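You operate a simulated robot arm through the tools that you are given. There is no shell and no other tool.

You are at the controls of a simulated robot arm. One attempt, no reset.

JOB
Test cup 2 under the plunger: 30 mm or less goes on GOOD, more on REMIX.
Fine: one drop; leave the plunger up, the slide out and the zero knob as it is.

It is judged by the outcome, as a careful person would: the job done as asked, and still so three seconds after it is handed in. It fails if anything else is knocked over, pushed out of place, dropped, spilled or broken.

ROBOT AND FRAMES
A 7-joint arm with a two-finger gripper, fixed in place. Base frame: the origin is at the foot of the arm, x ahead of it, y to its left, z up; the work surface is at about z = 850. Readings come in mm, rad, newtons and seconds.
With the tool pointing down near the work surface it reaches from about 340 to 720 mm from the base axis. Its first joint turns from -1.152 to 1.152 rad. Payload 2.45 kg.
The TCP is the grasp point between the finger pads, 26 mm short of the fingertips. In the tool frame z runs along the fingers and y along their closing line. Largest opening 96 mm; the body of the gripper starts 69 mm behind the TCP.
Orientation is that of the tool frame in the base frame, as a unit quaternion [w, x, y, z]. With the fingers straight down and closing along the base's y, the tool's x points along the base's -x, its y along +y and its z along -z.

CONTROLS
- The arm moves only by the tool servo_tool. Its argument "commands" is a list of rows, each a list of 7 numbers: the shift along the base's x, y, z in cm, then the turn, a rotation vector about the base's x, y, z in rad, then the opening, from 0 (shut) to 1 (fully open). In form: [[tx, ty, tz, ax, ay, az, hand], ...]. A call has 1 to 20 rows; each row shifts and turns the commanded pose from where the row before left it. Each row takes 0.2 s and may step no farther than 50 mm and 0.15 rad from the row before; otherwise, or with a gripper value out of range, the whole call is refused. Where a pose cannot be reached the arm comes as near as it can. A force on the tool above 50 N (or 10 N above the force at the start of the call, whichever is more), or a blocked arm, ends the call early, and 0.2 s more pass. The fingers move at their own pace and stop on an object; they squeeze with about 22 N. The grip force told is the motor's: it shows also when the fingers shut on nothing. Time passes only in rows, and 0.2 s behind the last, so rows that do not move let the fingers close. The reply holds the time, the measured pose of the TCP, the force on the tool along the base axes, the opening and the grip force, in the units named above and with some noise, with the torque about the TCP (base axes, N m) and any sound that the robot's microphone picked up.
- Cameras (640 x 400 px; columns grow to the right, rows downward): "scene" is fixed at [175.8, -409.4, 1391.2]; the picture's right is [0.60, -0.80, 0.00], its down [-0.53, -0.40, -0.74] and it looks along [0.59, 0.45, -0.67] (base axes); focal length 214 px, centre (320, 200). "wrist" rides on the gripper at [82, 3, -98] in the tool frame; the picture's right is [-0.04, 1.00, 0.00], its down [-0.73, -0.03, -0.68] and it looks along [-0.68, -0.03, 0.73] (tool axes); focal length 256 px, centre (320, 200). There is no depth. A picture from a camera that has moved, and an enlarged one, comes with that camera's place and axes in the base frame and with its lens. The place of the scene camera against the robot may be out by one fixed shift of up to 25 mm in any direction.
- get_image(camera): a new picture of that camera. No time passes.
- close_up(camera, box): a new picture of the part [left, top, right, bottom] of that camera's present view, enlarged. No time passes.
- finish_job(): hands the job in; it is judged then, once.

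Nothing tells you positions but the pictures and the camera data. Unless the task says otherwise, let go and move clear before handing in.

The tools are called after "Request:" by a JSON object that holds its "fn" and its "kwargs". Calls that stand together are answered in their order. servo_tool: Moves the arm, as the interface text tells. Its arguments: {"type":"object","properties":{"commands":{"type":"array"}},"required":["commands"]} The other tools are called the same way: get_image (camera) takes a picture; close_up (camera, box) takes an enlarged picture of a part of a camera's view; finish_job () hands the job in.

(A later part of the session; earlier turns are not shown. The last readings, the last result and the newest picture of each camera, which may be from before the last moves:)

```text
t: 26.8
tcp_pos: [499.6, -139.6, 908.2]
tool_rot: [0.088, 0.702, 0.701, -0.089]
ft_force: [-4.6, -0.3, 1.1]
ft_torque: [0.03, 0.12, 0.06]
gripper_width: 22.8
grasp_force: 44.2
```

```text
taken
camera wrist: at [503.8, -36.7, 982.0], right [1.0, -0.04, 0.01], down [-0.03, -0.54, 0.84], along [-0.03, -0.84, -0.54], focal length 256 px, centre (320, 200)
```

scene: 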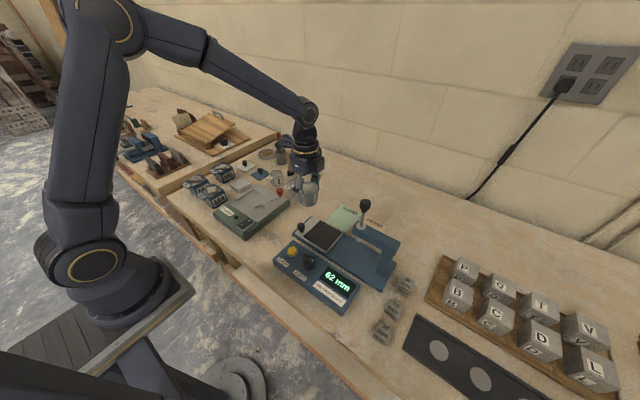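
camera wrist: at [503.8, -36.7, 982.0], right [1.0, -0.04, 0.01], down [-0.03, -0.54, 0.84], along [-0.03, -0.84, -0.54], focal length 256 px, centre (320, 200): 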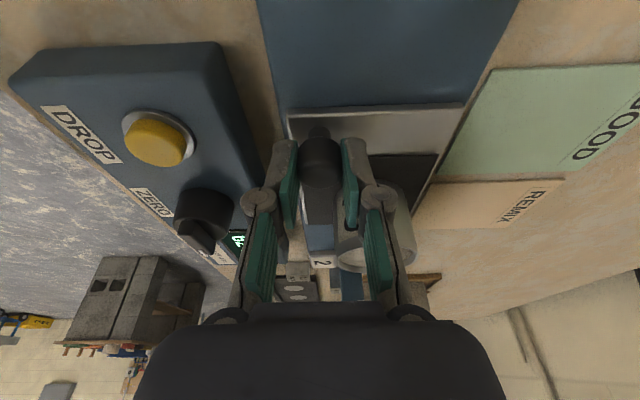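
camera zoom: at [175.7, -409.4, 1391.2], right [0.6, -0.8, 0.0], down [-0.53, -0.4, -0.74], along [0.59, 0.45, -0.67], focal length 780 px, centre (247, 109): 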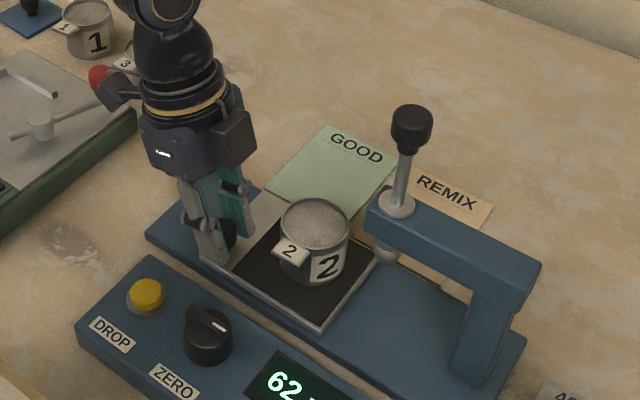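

Slide moves smoothly and the cup rides steady. Continuing ~4.5 cm, then I'll check before the end stop.

Request:
{"fn": "servo_tool", "kwargs": {"commands": [[-0.03, -0.4, 0, 0, 0, 0, 0.15], [-0.02, -0.6, 0, 0, 0, 0, 0.15], [0, -0.8, 0, 0, 0, 0, 0.15], [0, -0.8, 0, 0, 0, 0, 0.15], [0, -0.8, 0, 0, 0, 0, 0.15], [0, -0.6, 0, 0, 0, 0, 0.15], [0, -0.4, 0, 0, 0, 0, 0.15], [0, 0, 0, 0, 0, 0, 0.15]]}}

Request:
{"fn": "close_up", "kwargs": {"camera": "scene", "box": [270, 170, 410, 280]}}

Request:
{"fn": "get_image", "kwargs": {"camera": "wrist"}}

```text
t: 28.6
tcp_pos: [499.4, -182.8, 906.9]
tool_rot: [0.088, 0.701, 0.702, -0.087]
ft_force: [3.7, 0.2, -7.3]
ft_torque: [0.39, -0.04, 0.02]
gripper_width: 23.0
grasp_force: 44.9
```

```text
3.64 times, centred on (340, 225) of scene
camera zoom: at [176.0, -409.4, 1391.1], right [0.6, -0.8, 0.0], down [-0.53, -0.4, -0.74], along [0.59, 0.45, -0.67], focal length 780 px, centre (247, 109)
```

zoom: 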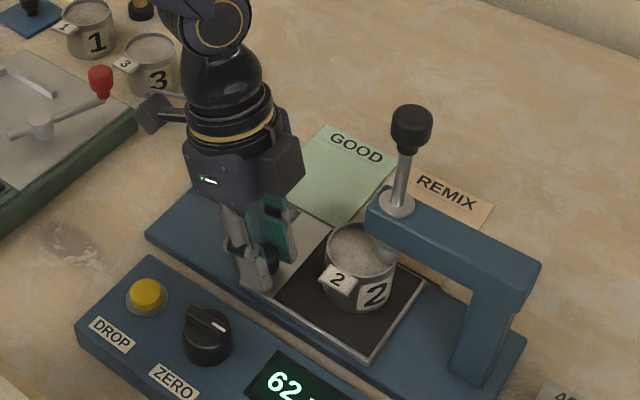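

```text
taken
camera wrist: at [503.6, -80.9, 982.0], right [1.0, -0.04, 0.01], down [-0.03, -0.54, 0.84], along [-0.03, -0.84, -0.54], focal length 256 px, centre (320, 200)
```

wrist: 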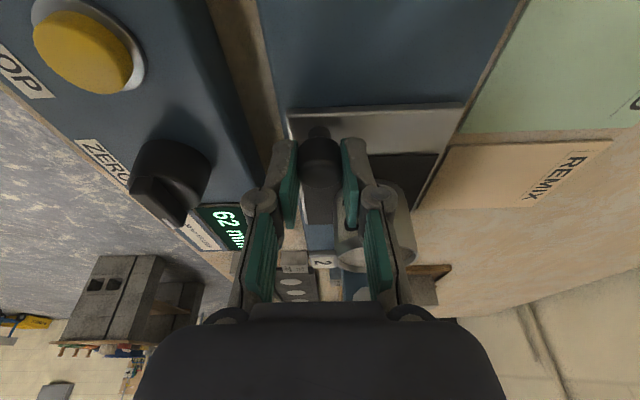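

About 24 mm more is needed. I'll ease the small cross forces and creep the rest, watching for the end stop.

Request:
{"fn": "servo_tool", "kwargs": {"commands": [[0.02, -0.3, -0.05, 0, 0, 0, 0.15], [0, -0.4, 0, 0, 0, 0, 0.15], [0, -0.4, 0, 0, 0, 0, 0.15], [0, -0.4, 0, 0, 0, 0, 0.15], [0, -0.3, 0, 0, 0, 0, 0.15], [0, 0, 0, 0, 0, 0, 0.15]]}}

Request:
{"fn": "close_up", "kwargs": {"camera": "scene", "box": [290, 180, 410, 270]}}

Request:
{"fn": "get_image", "kwargs": {"camera": "wrist"}}

```text
t: 30.0
tcp_pos: [499.9, -201.6, 907.0]
tool_rot: [0.089, 0.701, 0.702, -0.089]
ft_force: [-2.4, -0.6, 11.3]
ft_torque: [-0.17, 0.08, 0.01]
gripper_width: 22.9
grasp_force: 45.0
```

```text
4.44 times, centred on (350, 225) of scene
camera zoom: at [175.6, -409.3, 1391.2], right [0.6, -0.8, 0.0], down [-0.53, -0.4, -0.74], along [0.59, 0.45, -0.67], focal length 953 px, centre (187, 89)
```

zoom: 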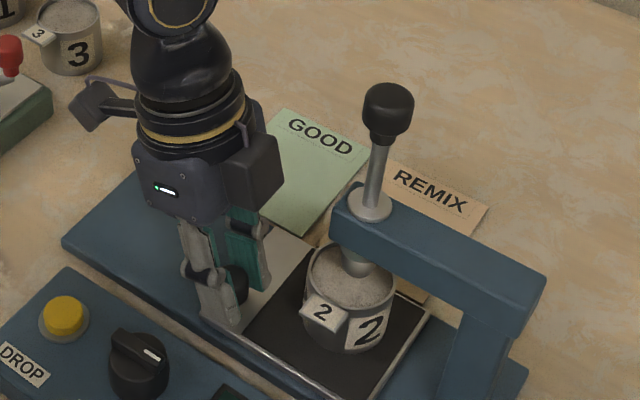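

```text
taken
camera wrist: at [503.6, -99.3, 981.9], right [1.0, -0.04, 0.01], down [-0.03, -0.54, 0.84], along [-0.03, -0.84, -0.54], focal length 256 px, centre (320, 200)
```

wrist: 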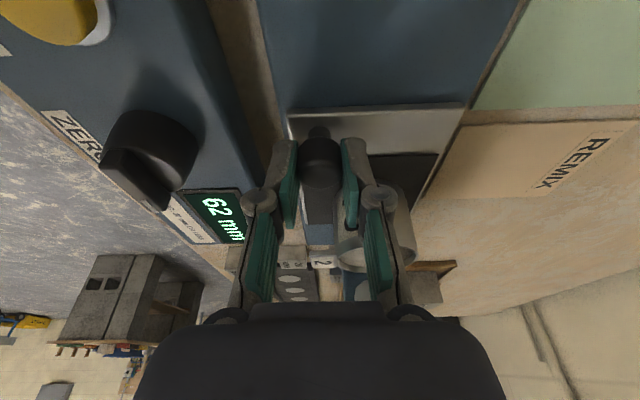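

Plunger tip is just above the cup with a few mm left. Continue in 2 mm steps until centred or the end stop is felt.

Request:
{"fn": "servo_tool", "kwargs": {"commands": [[0, -0.2, 0.03, 0, 0, 0, 0.15], [0, -0.2, 0, 0, 0, 0, 0.15], [0, 0, 0, 0, 0, 0, 0.15]]}}

Request:
{"fn": "close_up", "kwargs": {"camera": "scene", "box": [310, 190, 390, 250]}}

```text
t: 30.8
tcp_pos: [499.9, -206.4, 907.8]
tool_rot: [0.088, 0.702, 0.701, -0.089]
ft_force: [-2.0, -0.6, 10.4]
ft_torque: [0.06, -0.02, 0.03]
gripper_width: 22.9
grasp_force: 45.4
```

```text
6.67 times, centred on (350, 220) of scene
camera zoom: at [175.6, -409.3, 1391.2], right [0.6, -0.8, 0.0], down [-0.53, -0.4, -0.74], along [0.59, 0.45, -0.67], focal length 1430 px, centre (120, 67)
```

zoom: 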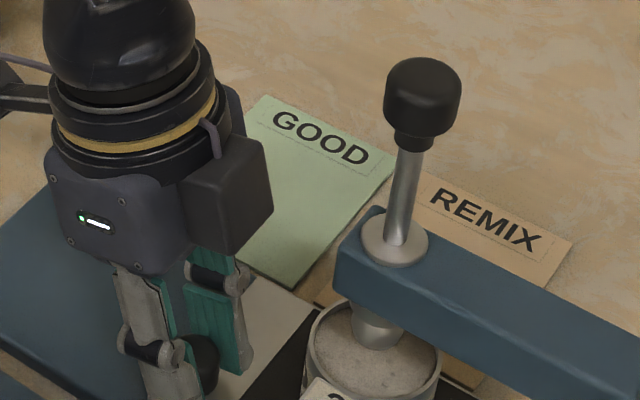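

Request:
{"fn": "servo_tool", "kwargs": {"commands": [[0, -0.2, 0.02, 0, 0, 0, 0.15], [0, 0, 0, 0, 0, 0, 0.15]]}}

Request:
{"fn": "close_up", "kwargs": {"camera": "scene", "box": [310, 200, 390, 260]}}

Request:
{"fn": "get_image", "kwargs": {"camera": "wrist"}}

```text
t: 31.4
tcp_pos: [500.9, -207.5, 907.8]
tool_rot: [0.088, 0.702, 0.702, -0.088]
ft_force: [2.7, -0.1, 0.3]
ft_torque: [-0.1, -0.13, 0.0]
gripper_width: 22.6
grasp_force: 45.0
```

```text
6.67 times, centred on (350, 230) of scene
camera zoom: at [175.9, -409.4, 1391.2], right [0.6, -0.8, 0.0], down [-0.53, -0.4, -0.74], along [0.59, 0.45, -0.67], focal length 1430 px, centre (120, 0)
```

zoom: 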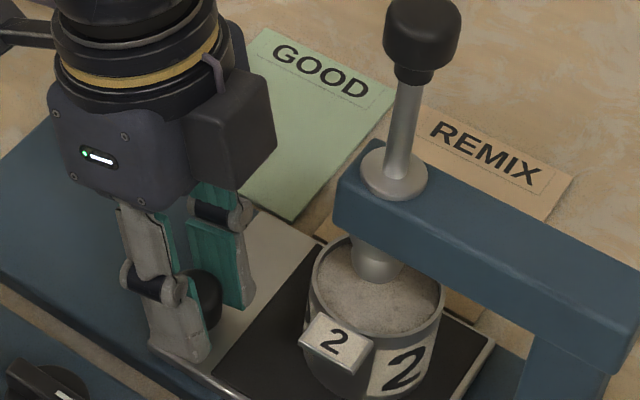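

```text
taken
camera wrist: at [503.6, -104.3, 981.9], right [1.0, -0.04, 0.01], down [-0.03, -0.54, 0.84], along [-0.03, -0.84, -0.54], focal length 256 px, centre (320, 200)
```

wrist: 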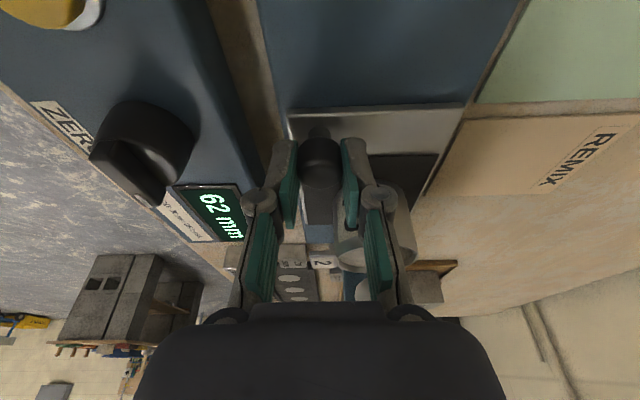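

The cup looks nearly centred under the ball; the pad has travelled 117 mm. I'll nudge a bit further to find the end stop.

Request:
{"fn": "servo_tool", "kwargs": {"commands": [[0, -0.15, 0, 0, 0, 0, 0.15], [0, -0.1, 0, 0, 0, 0, 0.15], [0, 0, 0, 0, 0, 0, 0.15]]}}

```text
t: 32.2
tcp_pos: [499.4, -209.1, 907.1]
tool_rot: [0.087, 0.701, 0.702, -0.088]
ft_force: [4.7, -0.1, -2.9]
ft_torque: [0.25, -0.1, 0.03]
gripper_width: 22.8
grasp_force: 45.5
```

Request:
{"fn": "servo_tool", "kwargs": {"commands": [[0, -0.15, 0, 0, 0, 0, 0.15], [0, 0, 0, 0, 0, 0, 0.15]]}}

Request:
{"fn": "get_image", "kwargs": {"camera": "wrist"}}

```text
t: 32.8
tcp_pos: [500.7, -210.4, 907.0]
tool_rot: [0.089, 0.701, 0.702, -0.088]
ft_force: [3.9, 6.1, 0.9]
ft_torque: [-0.18, -0.07, 0.08]
gripper_width: 22.8
grasp_force: 44.8
```

```text
taken
camera wrist: at [503.6, -107.8, 982.0], right [1.0, -0.04, 0.01], down [-0.03, -0.54, 0.84], along [-0.03, -0.84, -0.54], focal length 256 px, centre (320, 200)
```

wrist: 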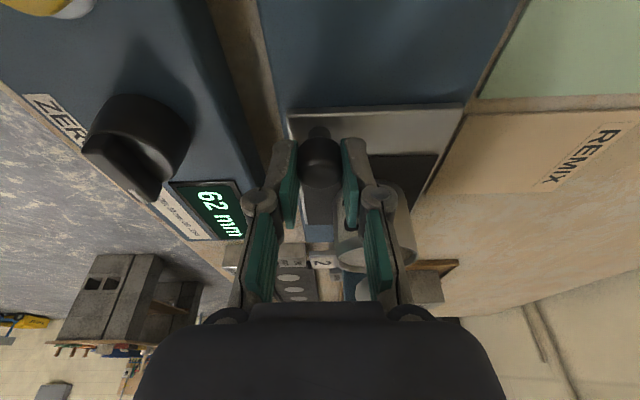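

The end stop is felt (Fy +6 N at ~120 mm travel). The slide is fully in; releasing the knob and rising away.

Request:
{"fn": "servo_tool", "kwargs": {"commands": [[0, 0.05, 0, 0, 0, 0, 0.25], [0, 0, 0, 0, 0, 0, 0.4], [0, 0, 0, 0, 0, 0, 0.5], [0, 0, 0, 0, 0, 0, 0.5], [0, 0, 2, 0, 0, 0, 0.5], [0, 0.5, 4, 0, 0, 0, 0.5], [0, 2, 4, 0, 0, 0, 0.5], [0, 3, 2, 0, 0, 0, 0.5], [0, 0, 0, 0, 0, 0, 0.5]]}}

Request:
{"fn": "get_image", "kwargs": {"camera": "wrist"}}

Request:
{"fn": "close_up", "kwargs": {"camera": "scene", "box": [290, 180, 410, 270]}}

```text
t: 34.8
tcp_pos: [497.9, -156.7, 1026.7]
tool_rot: [0.088, 0.701, 0.702, -0.087]
ft_force: [0.1, -0.3, -0.5]
ft_torque: [0.02, 0.0, 0.02]
gripper_width: 47.9
grasp_force: 0.1
```

```text
taken
camera wrist: at [502.2, -52.3, 1102.1], right [1.0, -0.04, 0.01], down [-0.03, -0.54, 0.84], along [-0.03, -0.84, -0.54], focal length 256 px, centre (320, 200)
```

wrist: 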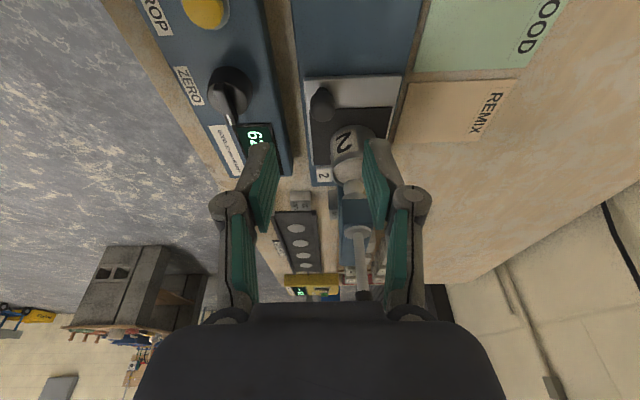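

```text
4.44 times, centred on (350, 225) of scene
camera zoom: at [175.8, -409.4, 1391.2], right [0.6, -0.8, 0.0], down [-0.53, -0.4, -0.74], along [0.59, 0.45, -0.67], focal length 953 px, centre (187, 89)
```

zoom: 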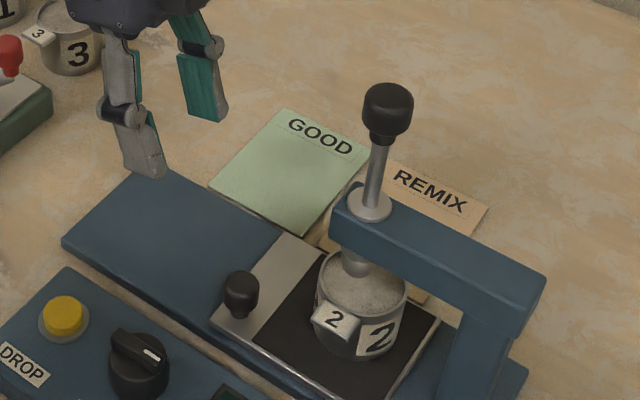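

Request:
{"fn": "close_up", "kwargs": {"camera": "wrist", "box": [290, 80, 400, 250]}}

Request:
{"fn": "close_up", "kwargs": {"camera": "scene", "box": [320, 200, 390, 260]}}

```text
2.35 times, centred on (345, 165) of wrist
camera zoom: at [502.2, -52.3, 1102.1], right [1.0, -0.04, 0.01], down [-0.03, -0.54, 0.84], along [-0.03, -0.84, -0.54], focal length 602 px, centre (261, 282)
```

zoom: 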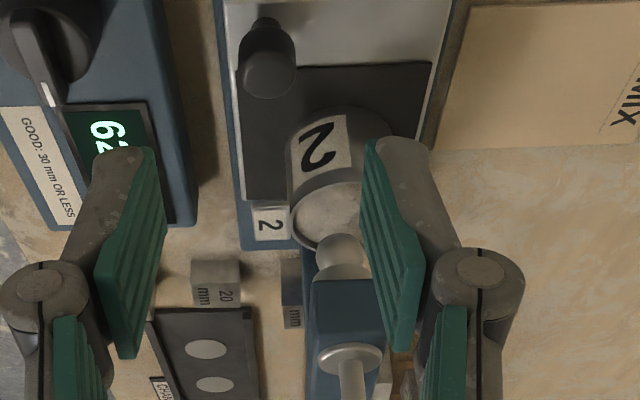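

```text
6.67 times, centred on (355, 230) of scene
camera zoom: at [175.8, -409.4, 1391.2], right [0.6, -0.8, 0.0], down [-0.53, -0.4, -0.74], along [0.59, 0.45, -0.67], focal length 1430 px, centre (87, 0)
```

zoom: 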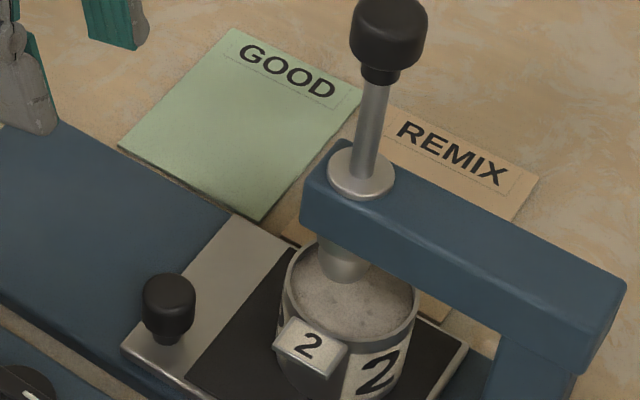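

The ball sits within ~5 mm of the cup centre. Now I untilt, close the fingers and hover over the DROP button at ≈ (419, −127).

Request:
{"fn": "servo_tool", "kwargs": {"commands": [[-1.5, 0.5, 0, 0.125, 0, 0, 0.3], [-1.5, 0.5, 0, 0.125, 0, 0, 0], [-2.5, 1.0, 0, 0, 0, 0, 0], [-2.3, 1.0, 0, 0, 0, 0, 0], [0, 0, -3, 0, 0, 0, 0], [0, 0, -3, 0, 0, 0, 0], [0, 0, 0, 0, 0, 0, 0]]}}

Request:
{"fn": "get_image", "kwargs": {"camera": "wrist"}}

Request:
{"fn": "close_up", "kwargs": {"camera": "scene", "box": [250, 200, 370, 300]}}

```text
t: 36.4
tcp_pos: [423.2, -125.7, 965.0]
tool_rot: [0.0, 0.707, 0.707, -0.001]
ft_force: [0.2, -0.6, -1.3]
ft_torque: [-0.03, -0.04, 0.05]
gripper_width: 0.4
grasp_force: 22.9
```

```text
taken
camera wrist: at [426.1, -44.6, 1064.2], right [1.0, -0.04, 0.0], down [-0.03, -0.73, 0.68], along [-0.03, -0.68, -0.73], focal length 256 px, centre (320, 200)
```

wrist: 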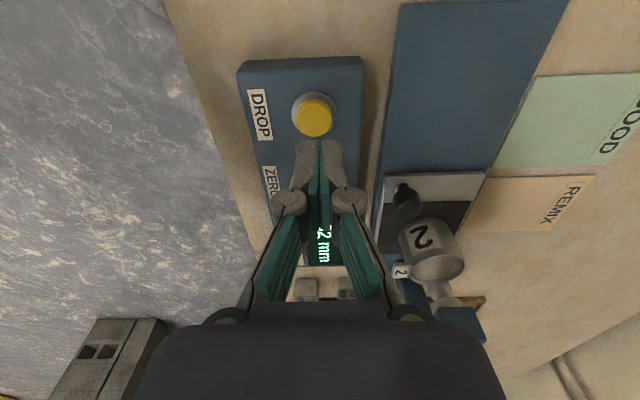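

```text
4.00 times, centred on (310, 250) of scene
camera zoom: at [175.8, -409.4, 1391.2], right [0.6, -0.8, 0.0], down [-0.53, -0.4, -0.74], along [0.59, 0.45, -0.67], focal length 858 px, centre (360, 0)
```

zoom: 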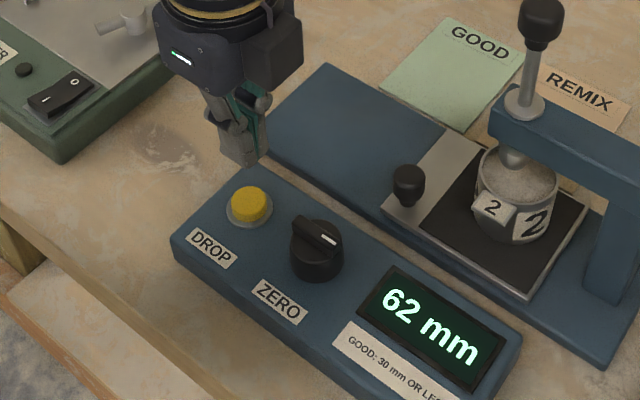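

Button centre is ≈ (418, −126, 889). Aligning and lowering to just above it.

Request:
{"fn": "servo_tool", "kwargs": {"commands": [[-0.4, -0.05, -2, 0, 0, 0, 0], [0, 0, -1.5, 0, 0, 0, 0], [0, 0, -0.8, 0, 0, 0, 0], [0, 0, 0, 0, 0, 0, 0]]}}

Request:
{"fn": "close_up", "kwargs": {"camera": "scene", "box": [260, 210, 340, 280]}}

Request:
{"fn": "get_image", "kwargs": {"camera": "wrist"}}

```text
t: 37.4
tcp_pos: [418.7, -126.6, 924.5]
tool_rot: [-0.001, 0.708, 0.707, 0.0]
ft_force: [0.7, -0.4, 0.4]
ft_torque: [-0.01, 0.03, -0.01]
gripper_width: 0.0
grasp_force: 21.9
```

```text
5.71 times, centred on (300, 245) of scene
camera zoom: at [175.8, -409.4, 1391.2], right [0.6, -0.8, 0.0], down [-0.53, -0.4, -0.74], along [0.59, 0.45, -0.67], focal length 1226 px, centre (434, -57)
```

zoom: 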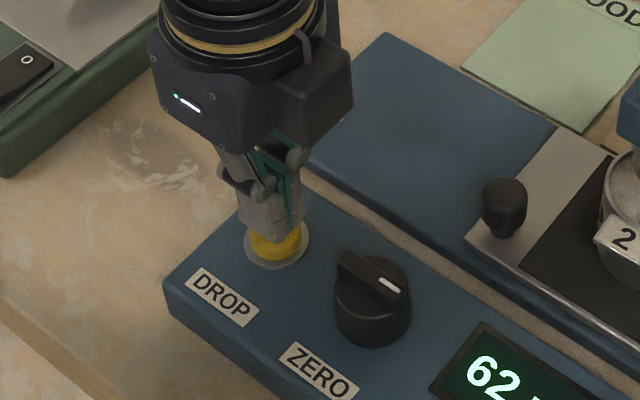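

```text
taken
camera wrist: at [421.7, -45.3, 1021.9], right [1.0, -0.04, 0.0], down [-0.03, -0.73, 0.68], along [-0.03, -0.68, -0.73], focal length 256 px, centre (320, 200)
```

wrist: 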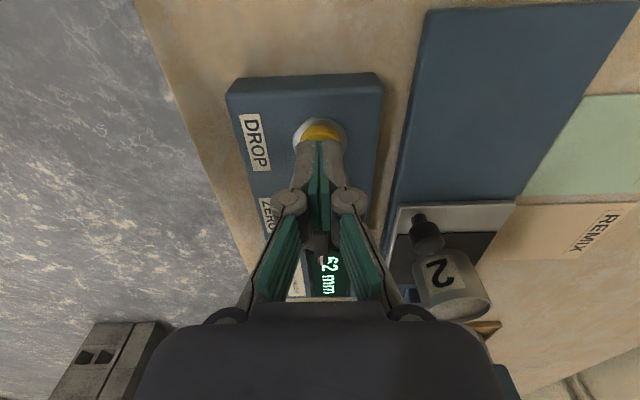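

Fingertips are directly over the button. Pressing gently in small steps.

Request:
{"fn": "servo_tool", "kwargs": {"commands": [[0, 0, -0.5, 0, 0, 0, 0], [0, 0, -0.3, 0, 0, 0, 0], [0, 0, -0.2, 0, 0, 0, 0]]}}

```text
t: 38.2
tcp_pos: [418.2, -126.9, 913.9]
tool_rot: [0.0, 0.706, 0.708, 0.001]
ft_force: [-0.2, 0.0, 1.5]
ft_torque: [-0.01, -0.01, 0.0]
gripper_width: 5.9
grasp_force: 29.1
heard: click
```

A click was heard. Checking the plunger and display before moving.

Request:
{"fn": "close_up", "kwargs": {"camera": "scene", "box": [250, 180, 410, 300]}}

Request:
{"fn": "get_image", "kwargs": {"camera": "wrist"}}

```text
3.33 times, centred on (330, 240) of scene
camera zoom: at [175.8, -409.4, 1391.2], right [0.6, -0.8, 0.0], down [-0.53, -0.4, -0.74], along [0.59, 0.45, -0.67], focal length 715 px, centre (287, 67)
```

zoom: 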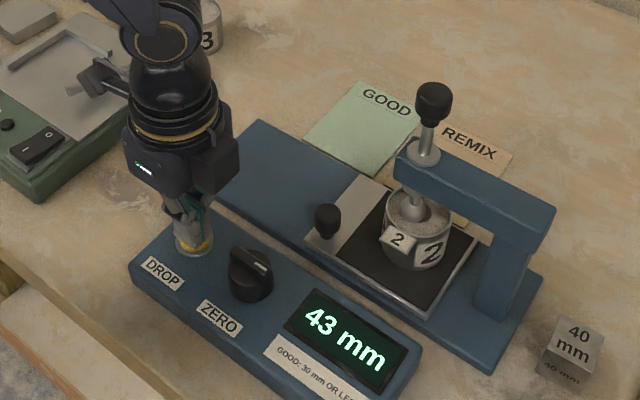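

```text
taken
camera wrist: at [421.4, -45.5, 1012.3], right [1.0, -0.04, 0.0], down [-0.03, -0.73, 0.68], along [-0.03, -0.68, -0.73], focal length 256 px, centre (320, 200)
```

wrist: 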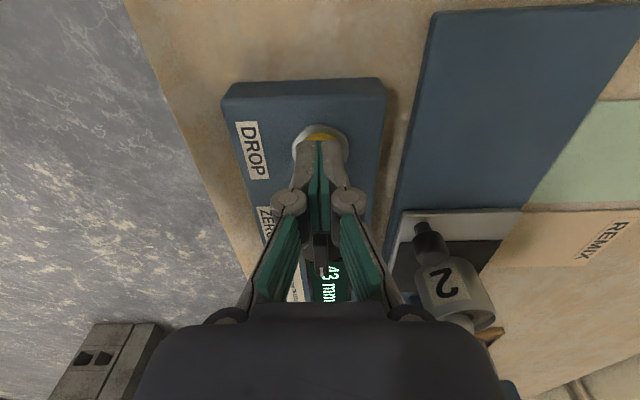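

Display is 43 mm, but the plunger may still be sinking. I'll lift off the button and let it settle before reading.

Request:
{"fn": "servo_tool", "kwargs": {"commands": [[0, 0, 0.5, 0, 0, 0, 0], [0, 0, 1.5, 0, 0, 0, 0], [0, 0, 2, 0, 0, 0, 0], [0, 0, 0, 0, 0, 0, 0]]}}

Request:
{"fn": "close_up", "kwargs": {"camera": "scene", "box": [250, 180, 410, 300]}}

```text
t: 39.2
tcp_pos: [418.1, -126.7, 953.8]
tool_rot: [0.001, 0.707, 0.707, 0.0]
ft_force: [0.1, 0.0, 0.0]
ft_torque: [-0.01, 0.0, 0.03]
gripper_width: 0.0
grasp_force: 28.6
```

```text
3.33 times, centred on (330, 240) of scene
camera zoom: at [175.8, -409.4, 1391.2], right [0.6, -0.8, 0.0], down [-0.53, -0.4, -0.74], along [0.59, 0.45, -0.67], focal length 715 px, centre (287, 67)
```

zoom: 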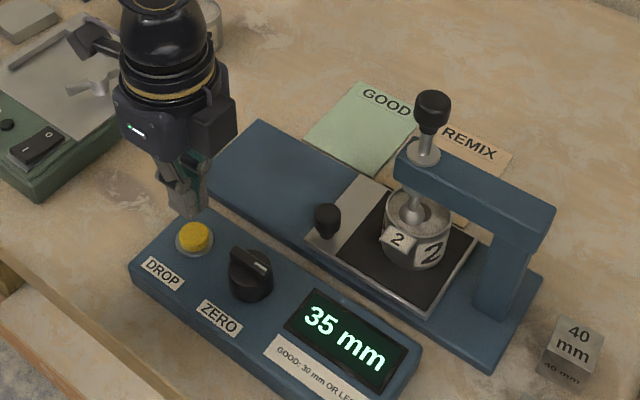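

Now 35 mm and still dropping, so it needs time. Waiting until the value is stable.

Request:
{"fn": "servo_tool", "kwargs": {"commands": [[0, 0, 0, 0, 0, 0, 0], [0, 0, 0, 0, 0, 0, 0], [0, 0, 0, 0, 0, 0, 0], [0, 0, 0, 0, 0, 0, 0], [0, 0, 0, 0, 0, 0, 0]]}}

Request:
{"fn": "close_up", "kwargs": {"camera": "scene", "box": [250, 180, 410, 300]}}

```text
t: 40.4
tcp_pos: [417.9, -126.0, 953.3]
tool_rot: [0.0, 0.708, 0.707, 0.0]
ft_force: [-0.7, -0.1, 0.3]
ft_torque: [0.04, 0.03, 0.01]
gripper_width: 0.0
grasp_force: 28.5
```

```text
3.33 times, centred on (330, 240) of scene
camera zoom: at [175.8, -409.4, 1391.2], right [0.6, -0.8, 0.0], down [-0.53, -0.4, -0.74], along [0.59, 0.45, -0.67], focal length 715 px, centre (287, 67)
```

zoom: 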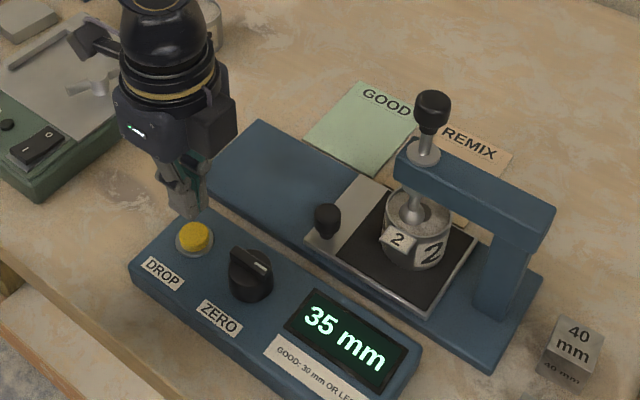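

Request:
{"fn": "servo_tool", "kwargs": {"commands": [[0, 0, 0, 0, 0, 0, 0], [0, 0, 0, 0, 0, 0, 0], [0, 0, 0, 0, 0, 0, 0], [0, 0, 0, 0, 0, 0, 0], [0, 0, 0, 0, 0, 0, 0], [0, 0, 0, 0, 0, 0, 0], [0, 0, 0, 0, 0, 0, 0], [0, 0, 0, 0, 0, 0, 0], [0, 0, 0, 0, 0, 0, 0], [0, 0, 0, 0, 0, 0, 0], [0, 0, 0, 0, 0, 0, 0], [0, 0, 0, 0, 0, 0, 0], [0, 0, 0, 0, 0, 0, 0], [0, 0, 0, 0, 0, 0, 0], [0, 0, 0, 0, 0, 0, 0]]}}

Request:
{"fn": "close_up", "kwargs": {"camera": "scene", "box": [310, 180, 390, 300]}}

Request:
{"fn": "get_image", "kwargs": {"camera": "wrist"}}

```text
t: 43.6
tcp_pos: [417.7, -126.4, 954.1]
tool_rot: [0.0, 0.707, 0.707, 0.001]
ft_force: [-0.1, 0.3, 0.4]
ft_torque: [-0.04, -0.03, 0.05]
gripper_width: 0.1
grasp_force: 28.6
```

```text
3.33 times, centred on (350, 240) of scene
camera zoom: at [175.8, -409.4, 1391.2], right [0.6, -0.8, 0.0], down [-0.53, -0.4, -0.74], along [0.59, 0.45, -0.67], focal length 715 px, centre (220, 67)
```

zoom: 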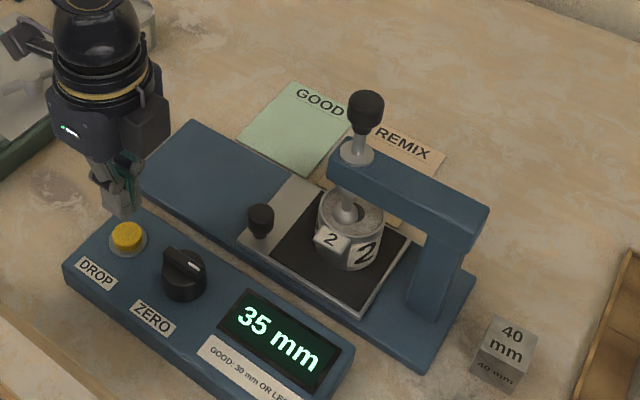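

```text
taken
camera wrist: at [421.6, -45.4, 1052.3], right [1.0, -0.04, 0.0], down [-0.03, -0.73, 0.68], along [-0.03, -0.68, -0.73], focal length 256 px, centre (320, 200)
```

wrist: 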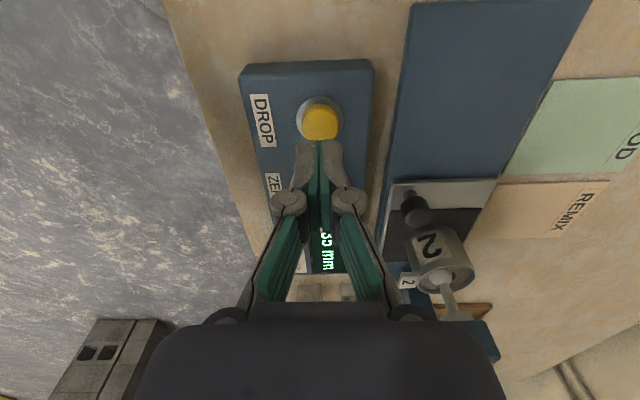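

Stable at 35 mm, which is more than 30, so cup 2 goes on REMIX. First I raise the plunger: going up and over its knob at ≈ (529, −275).

Request:
{"fn": "servo_tool", "kwargs": {"commands": [[0, 0, 4.8, 0, 0, 0, 0], [0, 0, 4.8, 0, 0, 0, 0.3], [0, 0, 4.8, 0, 0, 0, 0.55], [0, 0, 4.8, 0, 0, 0, 0.55], [2.8, -3.5, 0, 0, 0, 0, 0.55], [2.8, -3.5, 0, 0, 0, 0, 0.55], [2.8, -3.5, 0, 0, 0, 0, 0.55], [2.7, -3.5, 0, 0, 0, 0, 0.55], [0, 0, 0, 0, 0, 0, 0.55]]}}

Request:
{"fn": "get_image", "kwargs": {"camera": "wrist"}}

Request:
{"fn": "get_image", "kwargs": {"camera": "scene"}}

```text
t: 45.6
tcp_pos: [529.2, -267.7, 1145.9]
tool_rot: [0.0, 0.707, 0.707, 0.001]
ft_force: [0.2, -0.3, 0.0]
ft_torque: [0.0, -0.01, 0.04]
gripper_width: 52.7
grasp_force: 0.1
```

```text
taken
camera wrist: at [532.4, -186.0, 1244.5], right [1.0, -0.04, 0.0], down [-0.03, -0.73, 0.68], along [-0.03, -0.68, -0.73], focal length 256 px, centre (320, 200)
```

wrist: 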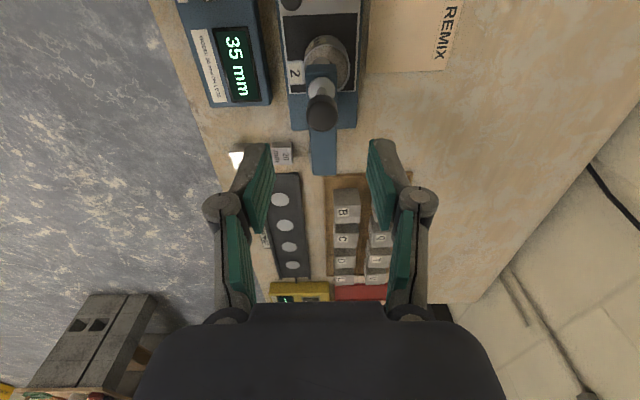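

```text
taken
```

scene: 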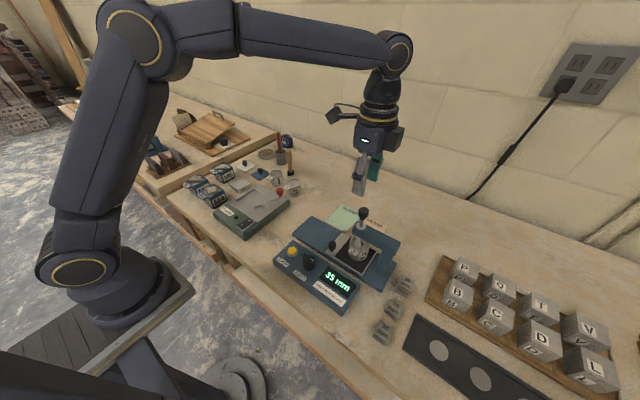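

Plunger knob is just below, ≈ (529, −274, top ≈ 1058). Descending partway around it to check alignment.

Request:
{"fn": "servo_tool", "kwargs": {"commands": [[0, -0.6, -2, 0, 0, 0, 0.55], [0, 0, -2, 0, 0, 0, 0.55], [0, 0, -1.2, 0, 0, 0, 0.55], [0, 0, 0, 0, 0, 0, 0.55]]}}

Request:
{"fn": "get_image", "kwargs": {"camera": "wrist"}}

Request:
{"fn": "close_up", "kwargs": {"camera": "scene", "box": [310, 150, 410, 250]}}

```text
t: 46.6
tcp_pos: [529.1, -272.5, 1093.9]
tool_rot: [0.001, 0.707, 0.707, 0.0]
ft_force: [0.5, 0.5, -0.3]
ft_torque: [0.0, -0.02, -0.02]
gripper_width: 53.0
grasp_force: 0.0
```

```text
taken
camera wrist: at [532.4, -191.4, 1192.3], right [1.0, -0.04, 0.0], down [-0.03, -0.73, 0.68], along [-0.03, -0.68, -0.73], focal length 256 px, centre (320, 200)
```

wrist: 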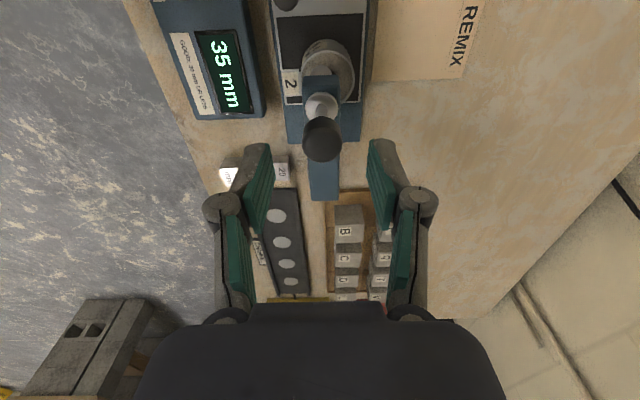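

```text
4.00 times, centred on (360, 200) of scene
camera zoom: at [175.8, -409.4, 1391.2], right [0.6, -0.8, 0.0], down [-0.53, -0.4, -0.74], along [0.59, 0.45, -0.67], focal length 858 px, centre (160, 200)
```

zoom: 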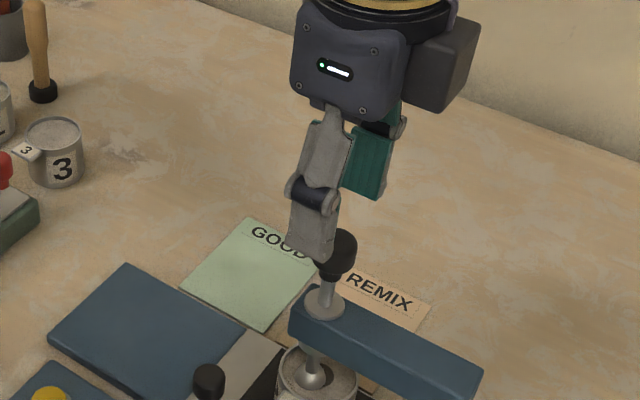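

Knob centre triangulates to ≈ (530, −275, 1045). Lowering to z ≈ 1051 and closing on it.

Request:
{"fn": "servo_tool", "kwargs": {"commands": [[0.05, -0.2, -2, 0, 0, 0, 0.55], [0, 0, -1.5, 0, 0, 0, 0.55], [0, 0, -0.8, 0, 0, 0, 0.55], [0, 0, 0, 0, 0, 0, 0.55]]}}

Request:
{"fn": "get_image", "kwargs": {"camera": "wrist"}}

Request:
{"fn": "close_up", "kwargs": {"camera": "scene", "box": [310, 160, 390, 240]}}

```text
t: 47.6
tcp_pos: [530.1, -273.9, 1051.1]
tool_rot: [0.0, 0.707, 0.707, 0.001]
ft_force: [-0.2, -0.4, 0.4]
ft_torque: [0.0, -0.01, -0.03]
gripper_width: 52.9
grasp_force: 0.1
```

```text
taken
camera wrist: at [533.3, -193.2, 1149.4], right [1.0, -0.04, 0.0], down [-0.03, -0.73, 0.68], along [-0.03, -0.68, -0.73], focal length 256 px, centre (320, 200)
```

wrist: 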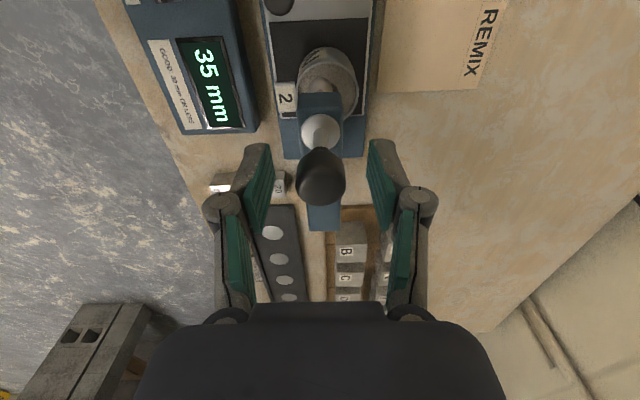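

```text
5.00 times, centred on (350, 200) of scene
camera zoom: at [175.8, -409.4, 1391.2], right [0.6, -0.8, 0.0], down [-0.53, -0.4, -0.74], along [0.59, 0.45, -0.67], focal length 1072 px, centre (170, 200)
```

zoom: 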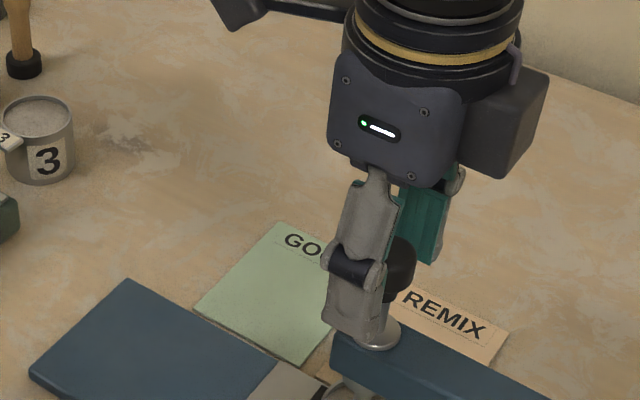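

Knob is centred between the pads. Closing.

Request:
{"fn": "servo_tool", "kwargs": {"commands": [[0, 0, 0, 0, 0, 0, 0.35], [0, 0, 0, 0, 0, 0, 0.25], [0, 0, 0, 0, 0, 0, 0.15], [0, 0, 0, 0, 0, 0, 0.15], [0, 0, 0, 0, 0, 0, 0.15]]}}

Request:
{"fn": "get_image", "kwargs": {"camera": "wrist"}}

```text
t: 48.8
tcp_pos: [529.6, -274.4, 1052.1]
tool_rot: [0.0, 0.707, 0.707, 0.0]
ft_force: [3.0, -0.1, 1.0]
ft_torque: [-0.04, -0.04, 0.0]
gripper_width: 24.4
grasp_force: 45.3
```

```text
taken
camera wrist: at [533.5, -193.1, 1149.7], right [1.0, -0.04, 0.0], down [-0.03, -0.73, 0.68], along [-0.03, -0.68, -0.73], focal length 256 px, centre (320, 200)
```

wrist: 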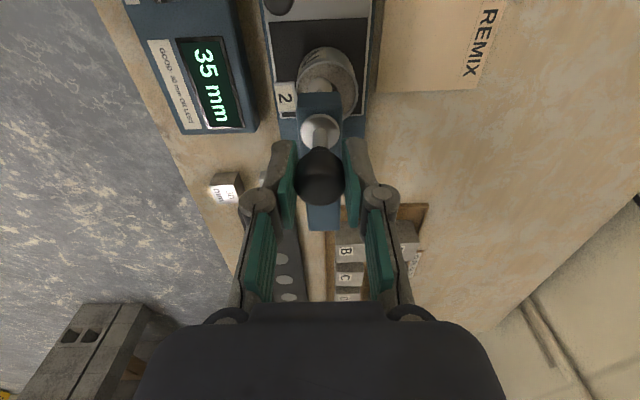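

Gripped at 24.4 mm. Raising the plunger slowly, about 24 mm first.

Request:
{"fn": "servo_tool", "kwargs": {"commands": [[0, 0, 0.3, 0, 0, 0, 0.15], [0, 0, 0.5, 0, 0, 0, 0.15], [0, 0, 0.5, 0, 0, 0, 0.15], [0, 0, 0.5, 0, 0, 0, 0.15], [0, 0, 0.4, 0, 0, 0, 0.15], [0, 0, 0.2, 0, 0, 0, 0.15], [0, 0, 0, 0, 0, 0, 0.15]]}}

Request:
{"fn": "get_image", "kwargs": {"camera": "wrist"}}

Request:
{"fn": "close_up", "kwargs": {"camera": "scene", "box": [270, 180, 410, 300]}}

```text
t: 50.4
tcp_pos: [529.5, -274.3, 1075.2]
tool_rot: [0.0, 0.707, 0.708, -0.001]
ft_force: [6.0, -0.1, -1.6]
ft_torque: [-0.06, -0.08, -0.02]
gripper_width: 24.3
grasp_force: 44.5
```

```text
taken
camera wrist: at [533.6, -193.2, 1173.6], right [1.0, -0.04, 0.0], down [-0.03, -0.73, 0.68], along [-0.03, -0.68, -0.73], focal length 256 px, centre (320, 200)
```

wrist: 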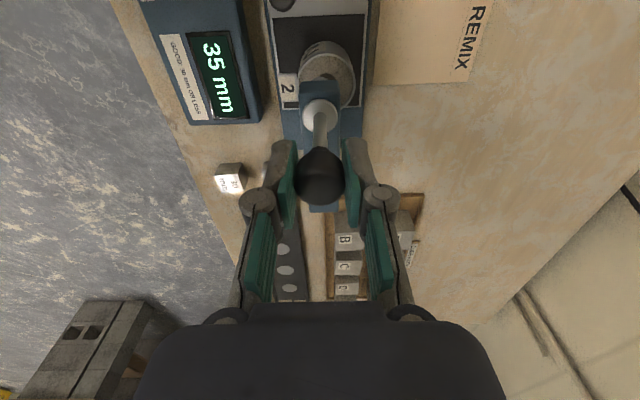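

```text
3.33 times, centred on (340, 240) of scene
camera zoom: at [176.1, -409.4, 1391.2], right [0.6, -0.8, 0.0], down [-0.53, -0.4, -0.74], along [0.59, 0.45, -0.67], focal length 715 px, centre (253, 67)
```

zoom: 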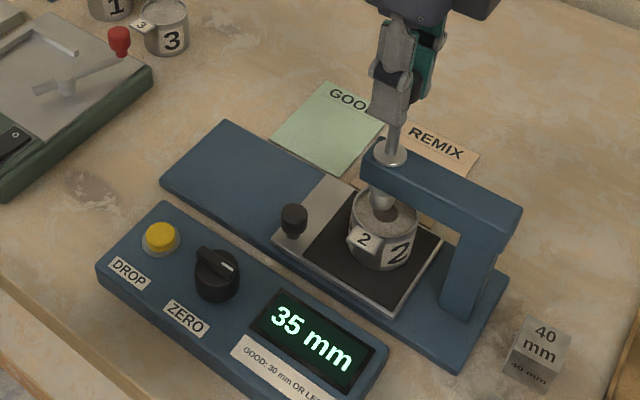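

The plunger is coming out, the cup stays put, the display is held at 35. Continuing upward in small steps until it latches.

Request:
{"fn": "servo_tool", "kwargs": {"commands": [[0.02, 0, 0.2, 0, 0, 0, 0.15], [0, 0, 0.1, 0, 0, 0, 0.15], [0, 0, 0, 0, 0, 0, 0.15]]}}

```text
t: 51.2
tcp_pos: [530.5, -274.0, 1078.0]
tool_rot: [0.0, 0.707, 0.707, 0.0]
ft_force: [5.5, -0.8, -3.5]
ft_torque: [0.18, -0.04, 0.04]
gripper_width: 24.3
grasp_force: 45.1
```

Request:
{"fn": "close_up", "kwargs": {"camera": "scene", "box": [270, 180, 410, 300]}}

Request:
{"fn": "servo_tool", "kwargs": {"commands": [[0, 0, 0.1, 0, 0, 0, 0.15], [0, 0, 0.1, 0, 0, 0, 0.15], [0, 0, 0, 0, 0, 0, 0.15]]}}

```text
3.33 times, centred on (340, 240) of scene
camera zoom: at [176.1, -409.4, 1391.1], right [0.6, -0.8, 0.0], down [-0.53, -0.4, -0.74], along [0.59, 0.45, -0.67], focal length 715 px, centre (253, 67)
```

zoom: 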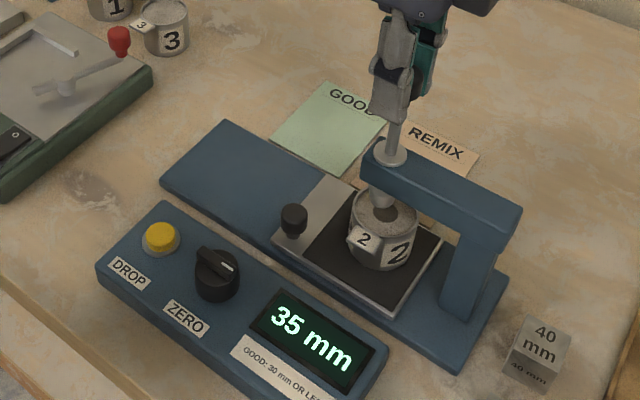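

```text
t: 52.0
tcp_pos: [529.8, -274.5, 1079.8]
tool_rot: [-0.002, 0.707, 0.707, 0.0]
ft_force: [8.3, -0.7, -24.1]
ft_torque: [-0.58, -0.12, 0.06]
gripper_width: 24.6
grasp_force: 45.4
```

The top stop is reached (Fz −24 N). I'll ease down slightly and see whether the latch holds the plunger before letting go.

Request:
{"fn": "servo_tool", "kwargs": {"commands": [[0, 0, -0.1, 0, 0, 0, 0.15], [0, 0, -0.1, 0, 0, 0, 0.15], [0, 0, 0, 0, 0, 0, 0.15]]}}

Request:
{"fn": "close_up", "kwargs": {"camera": "scene", "box": [270, 180, 410, 300]}}

```text
t: 52.8
tcp_pos: [530.9, -273.9, 1078.4]
tool_rot: [-0.001, 0.707, 0.707, 0.0]
ft_force: [6.3, -0.1, -9.9]
ft_torque: [0.71, -0.09, -0.06]
gripper_width: 24.2
grasp_force: 45.0
```

```text
3.33 times, centred on (340, 240) of scene
camera zoom: at [176.2, -409.4, 1391.1], right [0.6, -0.8, 0.0], down [-0.54, -0.4, -0.74], along [0.59, 0.45, -0.67], focal length 715 px, centre (253, 67)
```

zoom: 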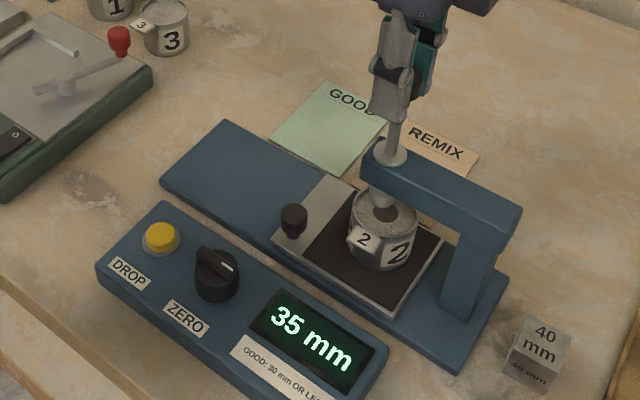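

Request:
{"fn": "servo_tool", "kwargs": {"commands": [[0, 0, -0.1, 0, 0, 0, 0.15], [0, 0, 0, 0, 0, 0, 0.15]]}}

Request:
{"fn": "servo_tool", "kwargs": {"commands": [[0, 0, -0.1, 0, 0, 0, 0.15], [0, 0, 0, 0, 0, 0, 0.15]]}}

```text
t: 53.4
tcp_pos: [529.4, -274.1, 1078.0]
tool_rot: [-0.001, 0.707, 0.707, 0.0]
ft_force: [2.9, 4.9, 2.1]
ft_torque: [0.41, -0.15, 0.0]
gripper_width: 24.5
grasp_force: 45.4
```

```text
t: 54.0
tcp_pos: [529.7, -274.0, 1075.9]
tool_rot: [0.0, 0.707, 0.708, -0.001]
ft_force: [5.6, 5.4, 0.3]
ft_torque: [-0.28, -0.1, 0.02]
gripper_width: 24.6
grasp_force: 45.1
```

Request:
{"fn": "close_up", "kwargs": {"camera": "wrist", "box": [130, 0, 430, 210]}}

Request:
{"fn": "close_up", "kwargs": {"camera": "scene", "box": [330, 190, 390, 250]}}

```text
1.90 times, centred on (280, 105) of wrist
camera zoom: at [533.5, -193.1, 1174.4], right [1.0, -0.04, 0.0], down [-0.03, -0.73, 0.68], along [-0.03, -0.68, -0.73], focal length 488 px, centre (396, 381)
```

zoom: 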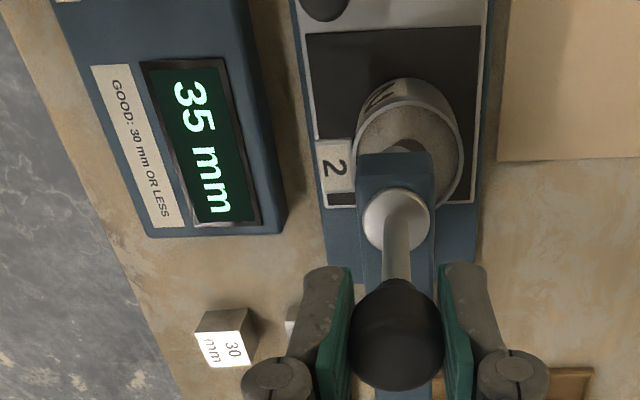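

```text
6.67 times, centred on (360, 220) of scene
camera zoom: at [176.0, -409.2, 1391.2], right [0.6, -0.8, 0.0], down [-0.53, -0.4, -0.74], along [0.59, 0.45, -0.67], focal length 1430 px, centre (53, 67)
```

zoom: 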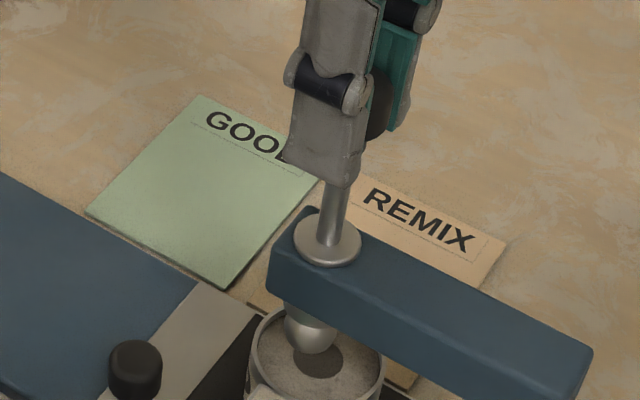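

Request:
{"fn": "servo_tool", "kwargs": {"commands": [[0, 0, -0.1, 0, 0, 0, 0.15], [0, 0, -0.1, 0, 0, 0, 0.15], [0, 0, 0, 0, 0, 0, 0.15]]}}

Request:
{"fn": "close_up", "kwargs": {"camera": "scene", "box": [330, 190, 390, 250]}}

```text
t: 54.8
tcp_pos: [529.8, -273.9, 1073.6]
tool_rot: [0.0, 0.707, 0.707, 0.0]
ft_force: [5.9, 1.8, -0.4]
ft_torque: [-0.32, -0.12, 0.0]
gripper_width: 24.3
grasp_force: 45.3
```

```text
6.67 times, centred on (360, 220) of scene
camera zoom: at [176.0, -409.3, 1391.2], right [0.6, -0.8, 0.0], down [-0.53, -0.4, -0.74], along [0.59, 0.45, -0.67], focal length 1430 px, centre (53, 67)
```

zoom: 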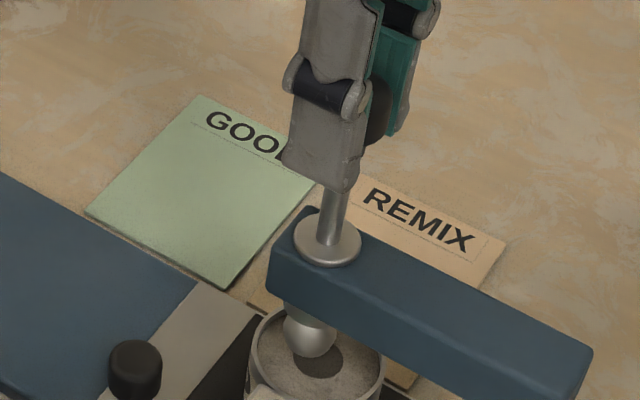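

The plunger followed my hand down, so it isn't latched yet. I'll raise it again and press it fully against the top stop, listening for a latch.

Request:
{"fn": "servo_tool", "kwargs": {"commands": [[0, 0, 0.2, 0, 0, 0, 0.15], [0, 0, 0.2, 0, 0, 0, 0.15], [0, 0, 0.1, 0, 0, 0, 0.15], [0, 0, 0, 0, 0, 0, 0.15]]}}

Request:
{"fn": "close_up", "kwargs": {"camera": "scene", "box": [330, 190, 390, 250]}}

```text
t: 55.8
tcp_pos: [529.7, -275.0, 1078.4]
tool_rot: [0.0, 0.707, 0.707, 0.0]
ft_force: [9.7, -0.5, -9.0]
ft_torque: [-0.09, -0.06, -0.01]
gripper_width: 24.6
grasp_force: 45.4
```

```text
6.67 times, centred on (360, 220) of scene
camera zoom: at [176.2, -409.5, 1391.1], right [0.6, -0.8, 0.0], down [-0.54, -0.4, -0.74], along [0.59, 0.45, -0.67], focal length 1430 px, centre (53, 67)
```

zoom: 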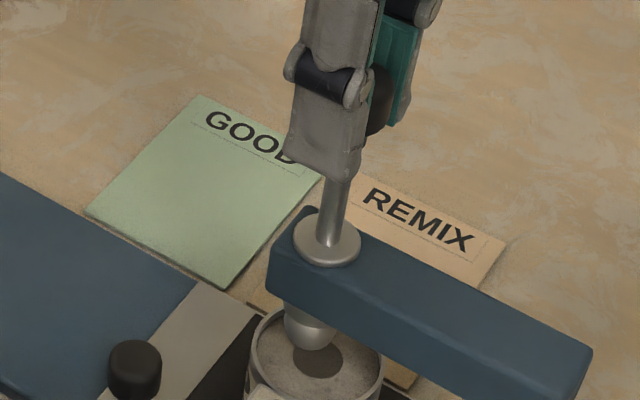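

Request:
{"fn": "close_up", "kwargs": {"camera": "scene", "box": [320, 200, 390, 260]}}

```text
6.67 times, centred on (355, 230) of scene
camera zoom: at [176.2, -409.5, 1391.1], right [0.6, -0.8, 0.0], down [-0.54, -0.4, -0.74], along [0.59, 0.45, -0.67], focal length 1430 px, centre (87, 0)
```

zoom: 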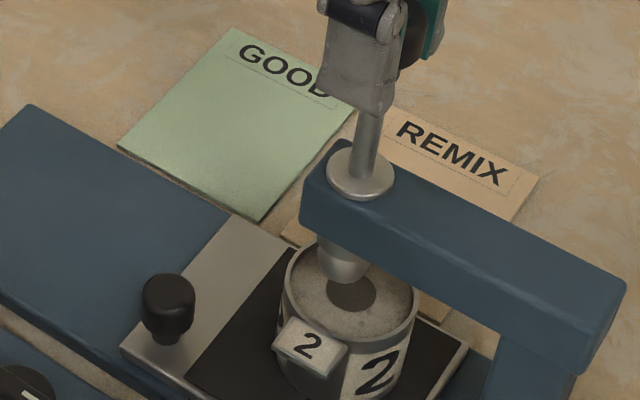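

The ball is at its original height again. I'll pull a little more firmly against the stop to seat the latch.

Request:
{"fn": "servo_tool", "kwargs": {"commands": [[0.05, 0, 0.1, 0, 0, 0, 0.15], [0, 0, 0.1, 0, 0, 0, 0.15], [0, 0, 0, 0, 0, 0, 0.15], [0, 0, 0, 0, 0, 0, 0.15]]}}

Request:
{"fn": "close_up", "kwargs": {"camera": "scene", "box": [320, 200, 390, 260]}}

```text
t: 56.8
tcp_pos: [528.1, -275.5, 1080.0]
tool_rot: [-0.003, 0.707, 0.707, -0.001]
ft_force: [4.0, -1.1, -33.1]
ft_torque: [-0.32, -0.03, 0.02]
gripper_width: 24.1
grasp_force: 45.5
```

```text
6.67 times, centred on (355, 230) of scene
camera zoom: at [176.5, -409.7, 1391.0], right [0.6, -0.8, 0.0], down [-0.54, -0.4, -0.74], along [0.59, 0.45, -0.67], focal length 1430 px, centre (87, 0)
```

zoom: 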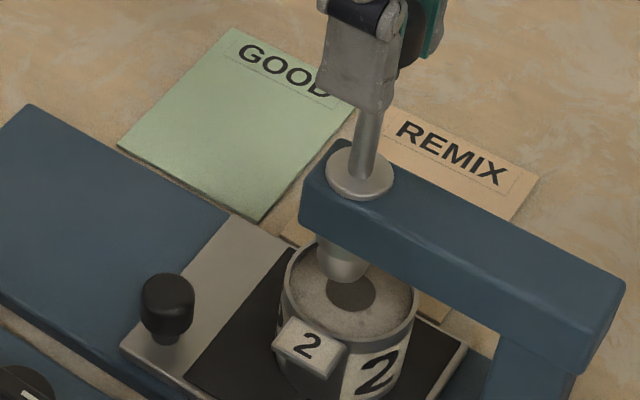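

Request:
{"fn": "servo_tool", "kwargs": {"commands": [[0, 0, -0.1, 0, 0, 0, 0.15], [0, 0, -0.1, 0, 0, 0, 0.15], [0, 0, -0.1, 0, 0, 0, 0.15], [0, 0, 0, 0, 0, 0, 0.15]]}}

Request:
{"fn": "servo_tool", "kwargs": {"commands": [[0, 0, -0.1, 0, 0, 0, 0.15], [0, 0, -0.1, 0, 0, 0, 0.15], [0, 0, 0, 0, 0, 0, 0.15]]}}

Request:
{"fn": "close_up", "kwargs": {"camera": "scene", "box": [320, 200, 390, 260]}}

```text
t: 57.8
tcp_pos: [529.6, -275.2, 1079.4]
tool_rot: [0.0, 0.707, 0.707, 0.0]
ft_force: [-4.2, 2.8, -6.5]
ft_torque: [0.65, 0.08, -0.08]
gripper_width: 24.2
grasp_force: 45.1
```

```text
t: 58.6
tcp_pos: [530.0, -274.3, 1077.3]
tool_rot: [0.0, 0.707, 0.707, -0.001]
ft_force: [-5.7, 4.4, 1.1]
ft_torque: [-0.13, -0.01, -0.01]
gripper_width: 24.4
grasp_force: 45.1
```

```text
6.67 times, centred on (355, 230) of scene
camera zoom: at [175.6, -409.2, 1391.2], right [0.6, -0.8, 0.0], down [-0.53, -0.4, -0.74], along [0.59, 0.45, -0.67], focal length 1430 px, centre (87, 0)
```

zoom: 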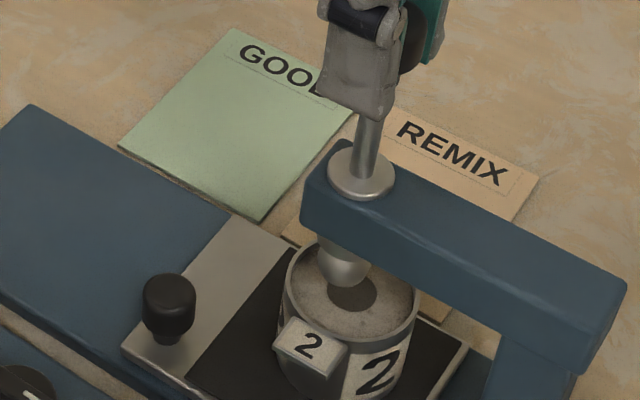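

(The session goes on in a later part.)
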